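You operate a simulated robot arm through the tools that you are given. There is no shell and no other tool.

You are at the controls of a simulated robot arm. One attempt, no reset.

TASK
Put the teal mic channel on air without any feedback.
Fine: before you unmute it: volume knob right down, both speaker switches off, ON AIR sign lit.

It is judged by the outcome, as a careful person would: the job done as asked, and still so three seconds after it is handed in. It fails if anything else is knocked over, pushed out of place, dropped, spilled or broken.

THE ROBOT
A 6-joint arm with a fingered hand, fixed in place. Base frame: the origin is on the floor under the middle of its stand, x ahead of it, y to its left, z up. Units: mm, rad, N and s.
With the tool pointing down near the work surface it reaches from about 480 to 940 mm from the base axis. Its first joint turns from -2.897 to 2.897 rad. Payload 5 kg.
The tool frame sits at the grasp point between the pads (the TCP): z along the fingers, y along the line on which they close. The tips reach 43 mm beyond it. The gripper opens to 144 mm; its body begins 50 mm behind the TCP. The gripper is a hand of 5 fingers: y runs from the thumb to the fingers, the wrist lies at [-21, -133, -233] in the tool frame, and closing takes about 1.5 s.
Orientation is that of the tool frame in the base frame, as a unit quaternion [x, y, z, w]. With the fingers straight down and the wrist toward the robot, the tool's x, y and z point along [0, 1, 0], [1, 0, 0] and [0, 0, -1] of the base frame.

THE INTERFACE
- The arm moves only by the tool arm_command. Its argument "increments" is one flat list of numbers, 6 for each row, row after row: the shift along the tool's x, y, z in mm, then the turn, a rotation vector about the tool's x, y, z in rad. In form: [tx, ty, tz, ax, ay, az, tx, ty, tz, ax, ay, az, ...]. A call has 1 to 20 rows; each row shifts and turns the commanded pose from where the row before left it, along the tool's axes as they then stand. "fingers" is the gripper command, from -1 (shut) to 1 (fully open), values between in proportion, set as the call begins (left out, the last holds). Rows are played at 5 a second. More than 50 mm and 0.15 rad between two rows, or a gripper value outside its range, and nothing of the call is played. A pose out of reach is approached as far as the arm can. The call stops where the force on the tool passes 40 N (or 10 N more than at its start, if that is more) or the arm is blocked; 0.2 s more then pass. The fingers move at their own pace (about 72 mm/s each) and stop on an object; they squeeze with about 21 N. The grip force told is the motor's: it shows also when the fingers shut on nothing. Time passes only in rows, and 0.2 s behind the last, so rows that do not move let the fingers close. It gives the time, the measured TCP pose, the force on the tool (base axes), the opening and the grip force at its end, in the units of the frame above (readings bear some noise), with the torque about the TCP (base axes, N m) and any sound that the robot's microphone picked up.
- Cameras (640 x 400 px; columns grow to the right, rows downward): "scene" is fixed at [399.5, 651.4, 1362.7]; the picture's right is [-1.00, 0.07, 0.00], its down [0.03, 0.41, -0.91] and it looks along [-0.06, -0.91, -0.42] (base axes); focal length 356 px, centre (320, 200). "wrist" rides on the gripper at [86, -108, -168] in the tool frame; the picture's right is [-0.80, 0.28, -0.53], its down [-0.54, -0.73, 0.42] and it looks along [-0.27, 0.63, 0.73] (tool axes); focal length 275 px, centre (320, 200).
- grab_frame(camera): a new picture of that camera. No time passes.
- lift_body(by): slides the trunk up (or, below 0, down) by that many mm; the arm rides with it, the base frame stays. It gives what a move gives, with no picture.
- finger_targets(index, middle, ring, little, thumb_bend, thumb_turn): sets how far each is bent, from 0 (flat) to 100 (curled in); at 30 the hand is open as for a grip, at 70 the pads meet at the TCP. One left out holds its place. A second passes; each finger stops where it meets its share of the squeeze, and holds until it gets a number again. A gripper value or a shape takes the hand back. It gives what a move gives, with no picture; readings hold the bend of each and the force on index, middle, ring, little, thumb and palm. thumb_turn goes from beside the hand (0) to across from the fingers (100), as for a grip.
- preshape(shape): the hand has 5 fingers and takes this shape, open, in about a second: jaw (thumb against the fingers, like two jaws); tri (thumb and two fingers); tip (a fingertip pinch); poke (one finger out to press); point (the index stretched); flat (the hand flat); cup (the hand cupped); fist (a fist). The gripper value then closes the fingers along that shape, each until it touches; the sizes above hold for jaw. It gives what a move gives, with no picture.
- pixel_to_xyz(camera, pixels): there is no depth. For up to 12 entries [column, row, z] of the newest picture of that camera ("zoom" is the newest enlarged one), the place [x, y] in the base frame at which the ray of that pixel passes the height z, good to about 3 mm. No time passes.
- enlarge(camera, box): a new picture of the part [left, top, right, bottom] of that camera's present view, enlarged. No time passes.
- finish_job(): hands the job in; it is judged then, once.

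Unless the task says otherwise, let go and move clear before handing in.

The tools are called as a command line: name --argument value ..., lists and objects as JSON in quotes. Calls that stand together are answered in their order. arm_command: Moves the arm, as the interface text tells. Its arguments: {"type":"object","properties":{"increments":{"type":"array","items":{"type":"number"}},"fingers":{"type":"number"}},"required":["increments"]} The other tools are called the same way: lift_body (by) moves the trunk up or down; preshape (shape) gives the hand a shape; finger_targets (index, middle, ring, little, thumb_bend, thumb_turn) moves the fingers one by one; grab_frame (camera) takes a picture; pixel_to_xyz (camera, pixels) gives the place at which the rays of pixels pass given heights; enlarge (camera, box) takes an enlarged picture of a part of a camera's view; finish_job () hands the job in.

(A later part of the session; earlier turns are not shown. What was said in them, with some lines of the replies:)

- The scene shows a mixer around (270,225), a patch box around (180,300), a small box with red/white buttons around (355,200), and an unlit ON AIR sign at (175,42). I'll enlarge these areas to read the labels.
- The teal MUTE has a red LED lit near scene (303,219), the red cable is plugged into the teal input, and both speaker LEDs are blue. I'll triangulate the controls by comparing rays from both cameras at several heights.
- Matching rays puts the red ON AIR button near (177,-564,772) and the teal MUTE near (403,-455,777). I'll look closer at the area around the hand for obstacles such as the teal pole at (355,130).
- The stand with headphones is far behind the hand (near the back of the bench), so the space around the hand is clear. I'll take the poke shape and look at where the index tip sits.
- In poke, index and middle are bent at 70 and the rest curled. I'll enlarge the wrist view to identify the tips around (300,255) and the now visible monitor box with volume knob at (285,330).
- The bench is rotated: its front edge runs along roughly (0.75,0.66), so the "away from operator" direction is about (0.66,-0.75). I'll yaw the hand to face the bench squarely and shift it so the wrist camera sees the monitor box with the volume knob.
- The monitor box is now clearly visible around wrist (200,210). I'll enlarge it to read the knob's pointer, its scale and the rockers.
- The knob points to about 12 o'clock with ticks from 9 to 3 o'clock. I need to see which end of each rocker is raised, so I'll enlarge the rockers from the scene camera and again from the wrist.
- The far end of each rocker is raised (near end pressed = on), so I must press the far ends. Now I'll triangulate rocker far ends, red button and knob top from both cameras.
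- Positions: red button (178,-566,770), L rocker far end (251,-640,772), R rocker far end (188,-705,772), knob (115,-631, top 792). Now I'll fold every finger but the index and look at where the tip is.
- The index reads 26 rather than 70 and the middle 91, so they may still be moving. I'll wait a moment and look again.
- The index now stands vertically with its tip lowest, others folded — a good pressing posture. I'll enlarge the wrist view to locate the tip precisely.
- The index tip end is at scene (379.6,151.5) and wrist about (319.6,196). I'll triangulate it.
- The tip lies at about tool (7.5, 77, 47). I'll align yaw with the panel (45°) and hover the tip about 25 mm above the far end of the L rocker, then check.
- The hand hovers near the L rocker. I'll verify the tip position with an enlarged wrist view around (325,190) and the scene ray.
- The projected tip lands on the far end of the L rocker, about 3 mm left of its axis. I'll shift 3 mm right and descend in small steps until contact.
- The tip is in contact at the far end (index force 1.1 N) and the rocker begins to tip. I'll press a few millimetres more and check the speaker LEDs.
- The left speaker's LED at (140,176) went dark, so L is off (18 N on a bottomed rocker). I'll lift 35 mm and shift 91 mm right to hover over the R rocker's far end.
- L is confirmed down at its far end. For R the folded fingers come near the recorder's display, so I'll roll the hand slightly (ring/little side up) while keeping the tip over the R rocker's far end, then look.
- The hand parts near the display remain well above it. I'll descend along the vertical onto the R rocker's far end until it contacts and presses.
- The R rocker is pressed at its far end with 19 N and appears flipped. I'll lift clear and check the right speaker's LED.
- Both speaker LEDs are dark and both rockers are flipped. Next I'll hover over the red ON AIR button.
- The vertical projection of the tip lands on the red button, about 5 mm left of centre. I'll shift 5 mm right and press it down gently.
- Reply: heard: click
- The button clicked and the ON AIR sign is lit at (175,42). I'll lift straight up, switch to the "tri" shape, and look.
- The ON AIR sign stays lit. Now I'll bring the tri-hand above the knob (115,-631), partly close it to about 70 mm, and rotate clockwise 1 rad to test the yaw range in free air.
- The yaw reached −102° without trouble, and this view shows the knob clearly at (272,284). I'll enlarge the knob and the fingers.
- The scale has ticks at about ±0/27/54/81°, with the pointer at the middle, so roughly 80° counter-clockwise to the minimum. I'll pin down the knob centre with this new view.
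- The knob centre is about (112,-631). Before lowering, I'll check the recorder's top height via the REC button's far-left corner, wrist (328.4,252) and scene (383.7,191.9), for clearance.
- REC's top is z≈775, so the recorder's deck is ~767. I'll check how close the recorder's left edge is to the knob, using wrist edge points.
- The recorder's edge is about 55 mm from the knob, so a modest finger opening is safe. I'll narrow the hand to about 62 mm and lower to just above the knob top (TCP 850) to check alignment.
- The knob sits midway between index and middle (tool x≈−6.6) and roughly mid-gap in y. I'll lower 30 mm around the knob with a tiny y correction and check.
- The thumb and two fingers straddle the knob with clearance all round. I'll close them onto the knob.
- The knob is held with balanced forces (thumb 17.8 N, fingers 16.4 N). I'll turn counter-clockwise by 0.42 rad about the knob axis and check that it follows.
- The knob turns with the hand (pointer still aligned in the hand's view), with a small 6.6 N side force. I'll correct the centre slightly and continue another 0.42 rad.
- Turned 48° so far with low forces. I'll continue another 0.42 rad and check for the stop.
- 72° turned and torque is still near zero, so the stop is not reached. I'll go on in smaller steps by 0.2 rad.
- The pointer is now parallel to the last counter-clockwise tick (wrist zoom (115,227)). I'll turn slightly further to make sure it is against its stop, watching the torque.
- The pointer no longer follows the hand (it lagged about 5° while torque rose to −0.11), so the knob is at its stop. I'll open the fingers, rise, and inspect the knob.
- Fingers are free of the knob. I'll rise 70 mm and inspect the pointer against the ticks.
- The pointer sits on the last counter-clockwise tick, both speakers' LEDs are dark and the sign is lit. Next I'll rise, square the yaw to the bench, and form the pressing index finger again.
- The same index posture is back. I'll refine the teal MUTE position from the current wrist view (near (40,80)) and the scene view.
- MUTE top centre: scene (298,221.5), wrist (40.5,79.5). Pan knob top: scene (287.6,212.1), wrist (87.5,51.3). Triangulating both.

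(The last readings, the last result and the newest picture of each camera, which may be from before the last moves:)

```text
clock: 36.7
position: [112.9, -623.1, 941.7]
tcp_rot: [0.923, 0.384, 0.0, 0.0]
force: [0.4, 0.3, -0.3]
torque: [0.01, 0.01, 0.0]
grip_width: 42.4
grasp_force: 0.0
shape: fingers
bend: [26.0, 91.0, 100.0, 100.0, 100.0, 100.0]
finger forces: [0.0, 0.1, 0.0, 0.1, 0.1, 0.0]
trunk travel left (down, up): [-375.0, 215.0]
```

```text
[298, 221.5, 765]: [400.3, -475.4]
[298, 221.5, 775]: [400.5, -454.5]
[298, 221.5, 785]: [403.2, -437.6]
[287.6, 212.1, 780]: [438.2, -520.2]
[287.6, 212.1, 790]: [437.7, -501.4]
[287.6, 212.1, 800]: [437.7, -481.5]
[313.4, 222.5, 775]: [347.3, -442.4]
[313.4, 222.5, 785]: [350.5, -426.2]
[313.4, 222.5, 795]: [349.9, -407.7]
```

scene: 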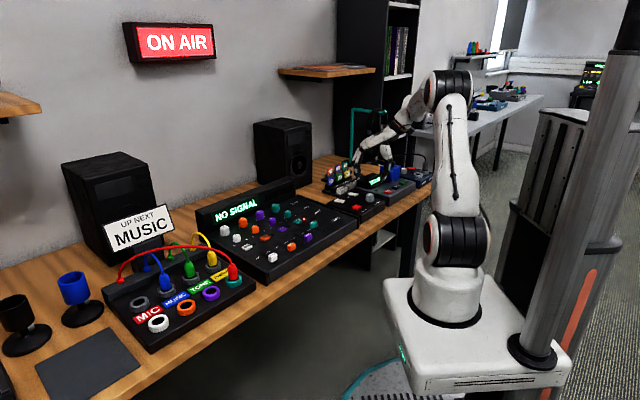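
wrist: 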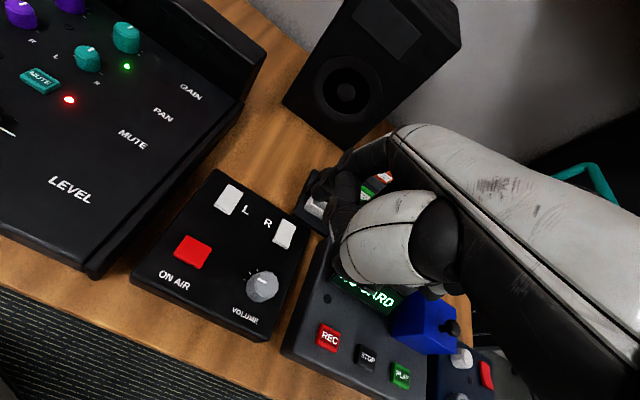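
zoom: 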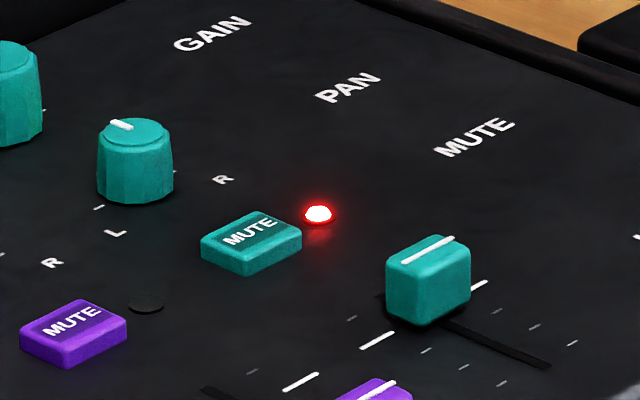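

MUTE is at about (404,-455,775), the pan knob top at (441,-501,790). I'll travel along the bench at safe height, roll the hand slightly (folded fingers up), and lower to a hover over MUTE.

arm_command --increments '[47, 1.43, 0, 0, 0, 0, 47, 1.43, 0, 0, 0, 0, 47, 1.43, 0, 0, 0, 0, 47, 1.43, 0, 0, 0, 0, 47, 1.43, 0, 0, 0, 0, 47, 1.43, 0, 0, 0, 0, 47, 1.43, 0, 0, 0, 0, 0, 0, 0, 0, -0.125, 0, 0, 0, 0, 0, -0.125, 0, 7.4, 0, 29, 0, 0, 0, 7.4, 0, 29, 0, 0, 0, 0, 0, 0, 0, 0, 0]'

grab_frame --camera "wrist"

grab_frame --camera "scene"

enlarge --camera "scene" --box '[265, 180, 345, 240]'

```text
clock: 39.3
position: [351.0, -395.1, 879.5]
tcp_rot: [0.916, 0.382, -0.115, 0.049]
force: [-0.1, -1.0, 0.9]
torque: [-0.02, 0.02, 0.02]
grip_width: 42.0
grasp_force: 0.0
shape: fingers
bend: [26.0, 91.0, 100.0, 100.0, 100.0, 100.0]
finger forces: [0.1, 0.0, 0.1, 0.0, 0.0, 0.0]
trunk travel left (down, up): [-375.0, 215.0]
```

```text
taken
```

wrist: 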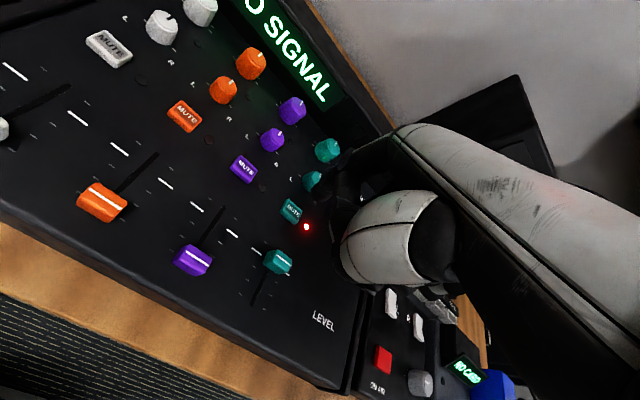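

```text
taken
```

scene: 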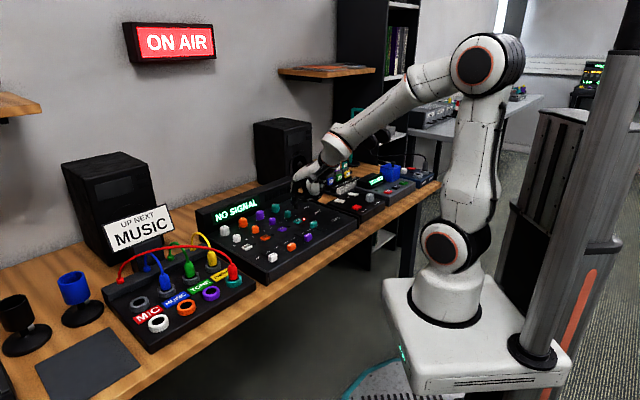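

```text
6.67 times, centred on (305, 210) of scene
```

zoom: 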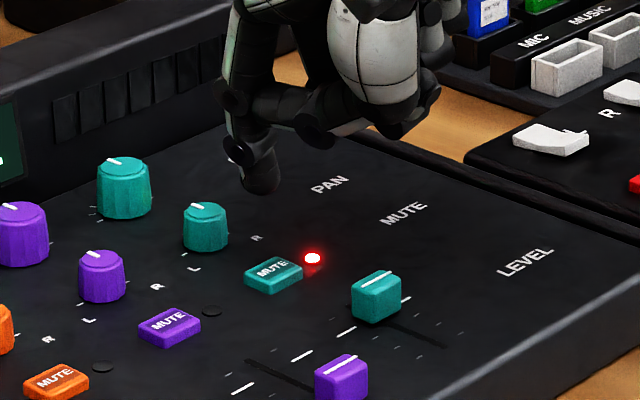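

The tip hovers over the MUTE area. I'll enlarge the wrist view for exact alignment, and check the scene ray of the tip at z≈832.

enlarge --camera "wrist" --box '[260, 160, 360, 250]'

pixel_to_xyz --camera "scene" --pixels '[[296.8, 208.5, 827], [296.8, 208.5, 832], [296.8, 208.5, 837]]'

pixel_to_xyz --camera "wrist" --pixels '[[290.5, 210.5, 775], [306, 227, 768], [277, 261, 787], [312, 181, 790]]'

```text
4.44 times, centred on (310, 205) of wrist
```

zoom: 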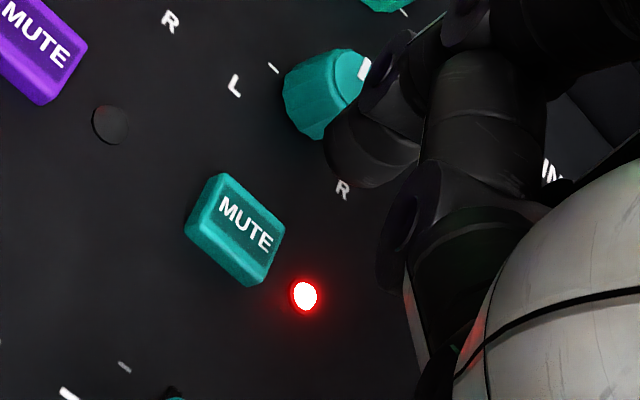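

```text
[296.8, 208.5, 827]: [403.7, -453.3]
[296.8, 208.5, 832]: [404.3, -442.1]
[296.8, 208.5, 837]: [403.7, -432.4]
```

```text
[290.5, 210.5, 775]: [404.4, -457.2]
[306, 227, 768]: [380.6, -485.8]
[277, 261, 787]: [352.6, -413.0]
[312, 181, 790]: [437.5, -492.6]
```

The MUTE top is at about (403.5,-457) and the tip at about (403,-453); I'll shift −2.5/+3 mm and descend 40 mm to about 13 mm above the button.

arm_command --increments '[-2.5, 3, 0.6, 0, 0, 0, 3.7, 0, 14.5, 0, 0, 0, 3.7, 0, 14.5, 0, 0, 0, 2.5, 0, 9.7, 0, 0, 0, 0, 0, 0, 0, 0, 0]'

enlarge --camera "wrist" --box '[260, 160, 360, 250]'

enlarge --camera "scene" --box '[275, 190, 335, 240]'

```text
clock: 40.5
position: [350.2, -399.6, 839.7]
tcp_rot: [0.916, 0.381, -0.114, 0.048]
force: [-0.5, -0.6, -0.5]
torque: [0.04, 0.0, 0.0]
grip_width: 41.9
grasp_force: 0.0
shape: fingers
bend: [26.0, 91.0, 100.0, 100.0, 100.0, 100.0]
finger forces: [0.1, 0.1, 0.0, 0.0, 0.0, 0.1]
trunk travel left (down, up): [-375.0, 215.0]
```

```text
4.44 times, centred on (310, 205) of wrist
```

zoom: 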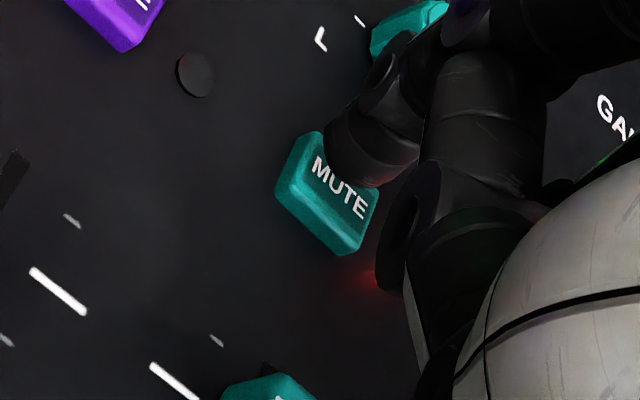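

```text
8.00 times, centred on (305, 215) of scene
```

zoom: 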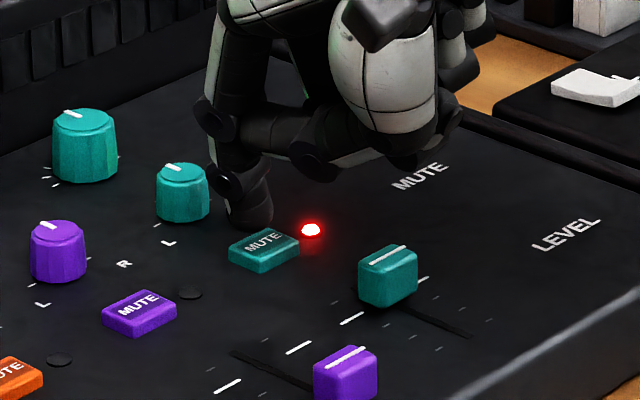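

The tip's downward projection is on the MUTE cap, ~3 mm left of its centre. I'll nudge right and press down in small steps, listening for the click.

arm_command --increments '[-3, 0, -0.7, 0, 0, 0, 2, 0, 7.75, 0, 0, 0, 1.25, 0, 4.85, 0, 0, 0, 0.75, 0, 2.9, 0, 0, 0, 0.4, 0, 1.5, 0, 0, 0, 0.4, 0, 1.5, 0, 0, 0, 0, 0, 0, 0, 0, 0]'

enlarge --camera "scene" --box '[275, 190, 335, 240]'

enlarge --camera "wrist" --box '[260, 160, 360, 250]'

```text
clock: 42.1
position: [350.5, -402.5, 822.9]
tcp_rot: [0.916, 0.381, -0.114, 0.049]
force: [-0.2, 1.0, 7.2]
torque: [-0.26, -0.41, 0.1]
grip_width: 41.8
grasp_force: 3.5
shape: fingers
bend: [26.0, 91.0, 100.0, 100.0, 100.0, 100.0]
finger forces: [6.9, 0.0, 0.0, 0.0, 0.0, 0.1]
trunk travel left (down, up): [-375.0, 215.0]
heard: click
```

```text
8.00 times, centred on (305, 215) of scene
```

zoom: 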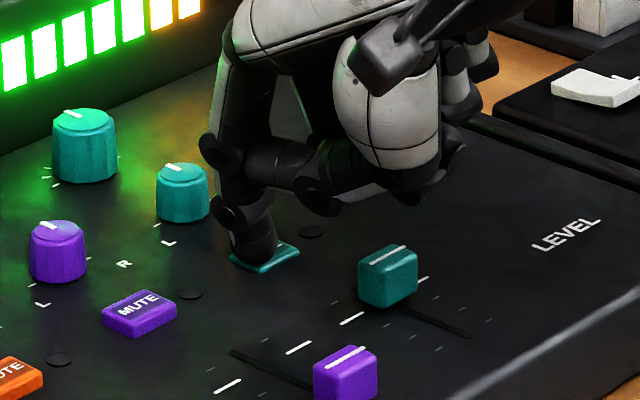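

```text
4.44 times, centred on (310, 205) of wrist
```

zoom: 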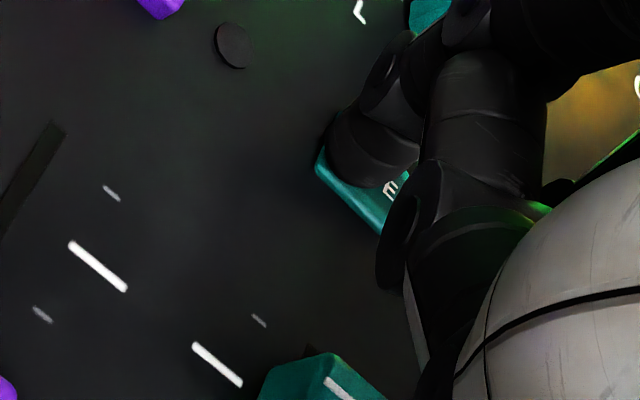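

Click heard: the red mute LED is off and the level meter is alive. I'll lift straight up and check the whole scene.

arm_command --increments '[-2.5, 0, -9.7, 0, 0, 0, -7.4, 0, -29, 0, 0, 0, -10, 0, -39, 0, 0, 0, 0, 0, 0, 0, 0.125, 0, 0, 0, 0, 0, 0.125, 0, 0, -40, -20, 0, 0, 0, 0, 0, 0, 0, 0, 0]'

grab_frame --camera "scene"

enlarge --camera "scene" --box '[190, 170, 350, 270]'

enlarge --camera "scene" --box '[320, 175, 400, 225]'

grab_frame --camera "wrist"

```text
clock: 43.7
position: [321.0, -376.5, 924.3]
tcp_rot: [0.923, 0.384, 0.001, 0.001]
force: [-0.2, 0.7, 1.0]
torque: [-0.05, -0.04, 0.01]
grip_width: 41.7
grasp_force: 0.1
shape: fingers
bend: [26.0, 91.0, 100.0, 100.0, 100.0, 100.0]
finger forces: [0.0, 0.0, 0.0, 0.0, 0.0, 0.1]
trunk travel left (down, up): [-375.0, 215.0]
```

```text
taken
```

scene: 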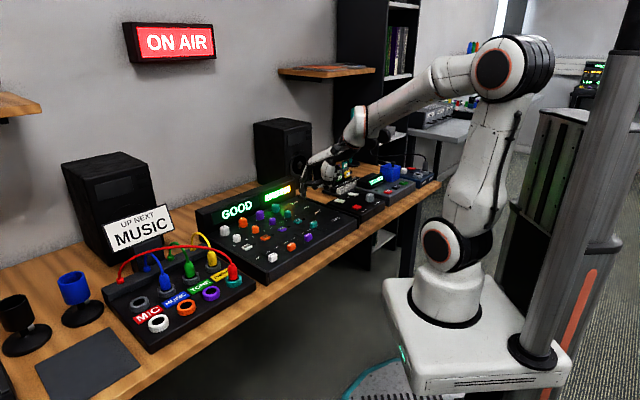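

```text
4.00 times, centred on (270, 220) of scene
```

zoom: 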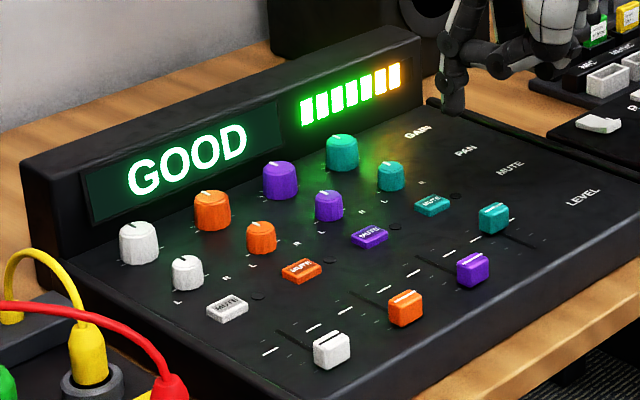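

```text
8.00 times, centred on (360, 200) of scene
```

zoom: 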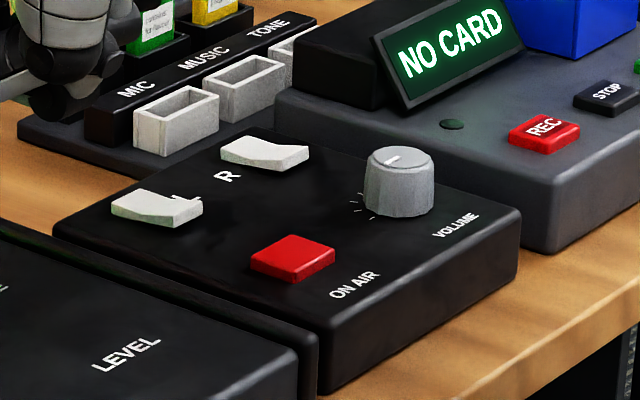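

```text
taken
```

wrist: 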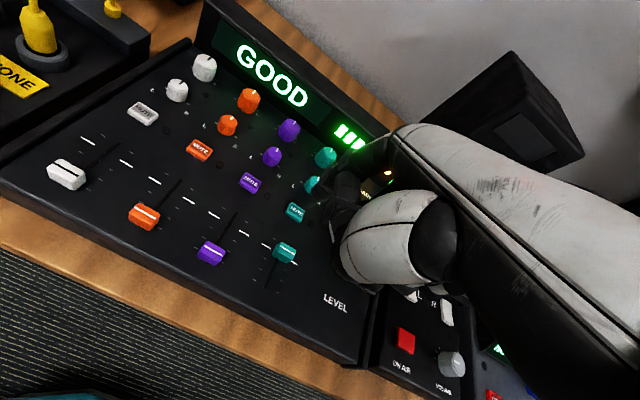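

The mixer display now reads "GOOD" with the mute LED off, the sign lit, speakers dark and the knob at minimum. I'll move the hand a little further clear before handing in.

arm_command --increments '[0, 0, -40, 0, 0, 0, 0, 0, -40, 0, 0, 0, 0, -20, -20, 0, 0, 0, 0, 0, 0, 0, 0, 0, 0, 0, 0, 0, 0, 0]'

grab_frame --camera "scene"

enlarge --camera "scene" --box '[190, 160, 400, 280]'

```text
clock: 44.9
position: [309.1, -360.2, 1024.8]
tcp_rot: [0.923, 0.384, 0.0, 0.0]
force: [-0.7, 0.0, -0.6]
torque: [0.04, 0.0, 0.04]
grip_width: 41.7
grasp_force: 0.1
shape: fingers
bend: [26.0, 91.0, 100.0, 100.0, 100.0, 100.0]
finger forces: [0.1, 0.0, 0.0, 0.0, 0.1, 0.0]
trunk travel left (down, up): [-375.0, 215.0]
```

```text
taken
```

scene: 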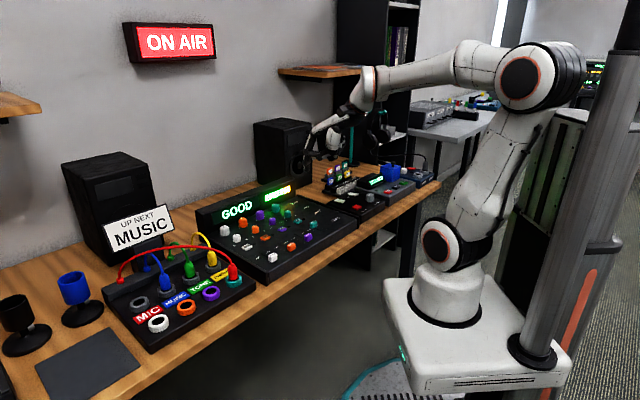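

```text
3.05 times, centred on (295, 220) of scene
```

zoom: 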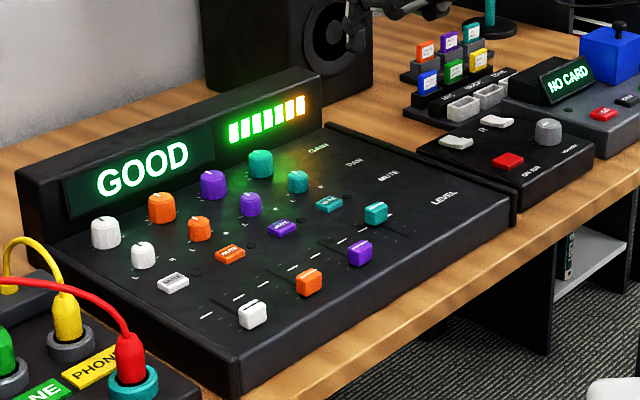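

The hand is clear of the bench. The sign at (175,42) is lit, both speakers are dark, the teal channel is unmuted with "GOOD" on the display, and nothing else has moved, so I'm handing in the job.

finish_job

```text
The job is handed in.
```

The teal mic channel is on air, and no feedback was heard; the job is handed in. The mixer display reads "GOOD", the level meter is lit and the red mute light is off.

Before I pressed mute, everything you asked for was in place:
- **Speakers:** I switched off the left and right speakers, and both speaker lights went dark.
- **ON AIR sign:** I pressed the red button once, and the sign has stayed lit since.
- **Volume:** I turned the knob counter-clockwise to its stop, with the pointer on the last tick.

The teal fader was already at its bold mark, so I left it alone. The final pictures show nothing knocked over or out of place, and the hand is clear of the bench.
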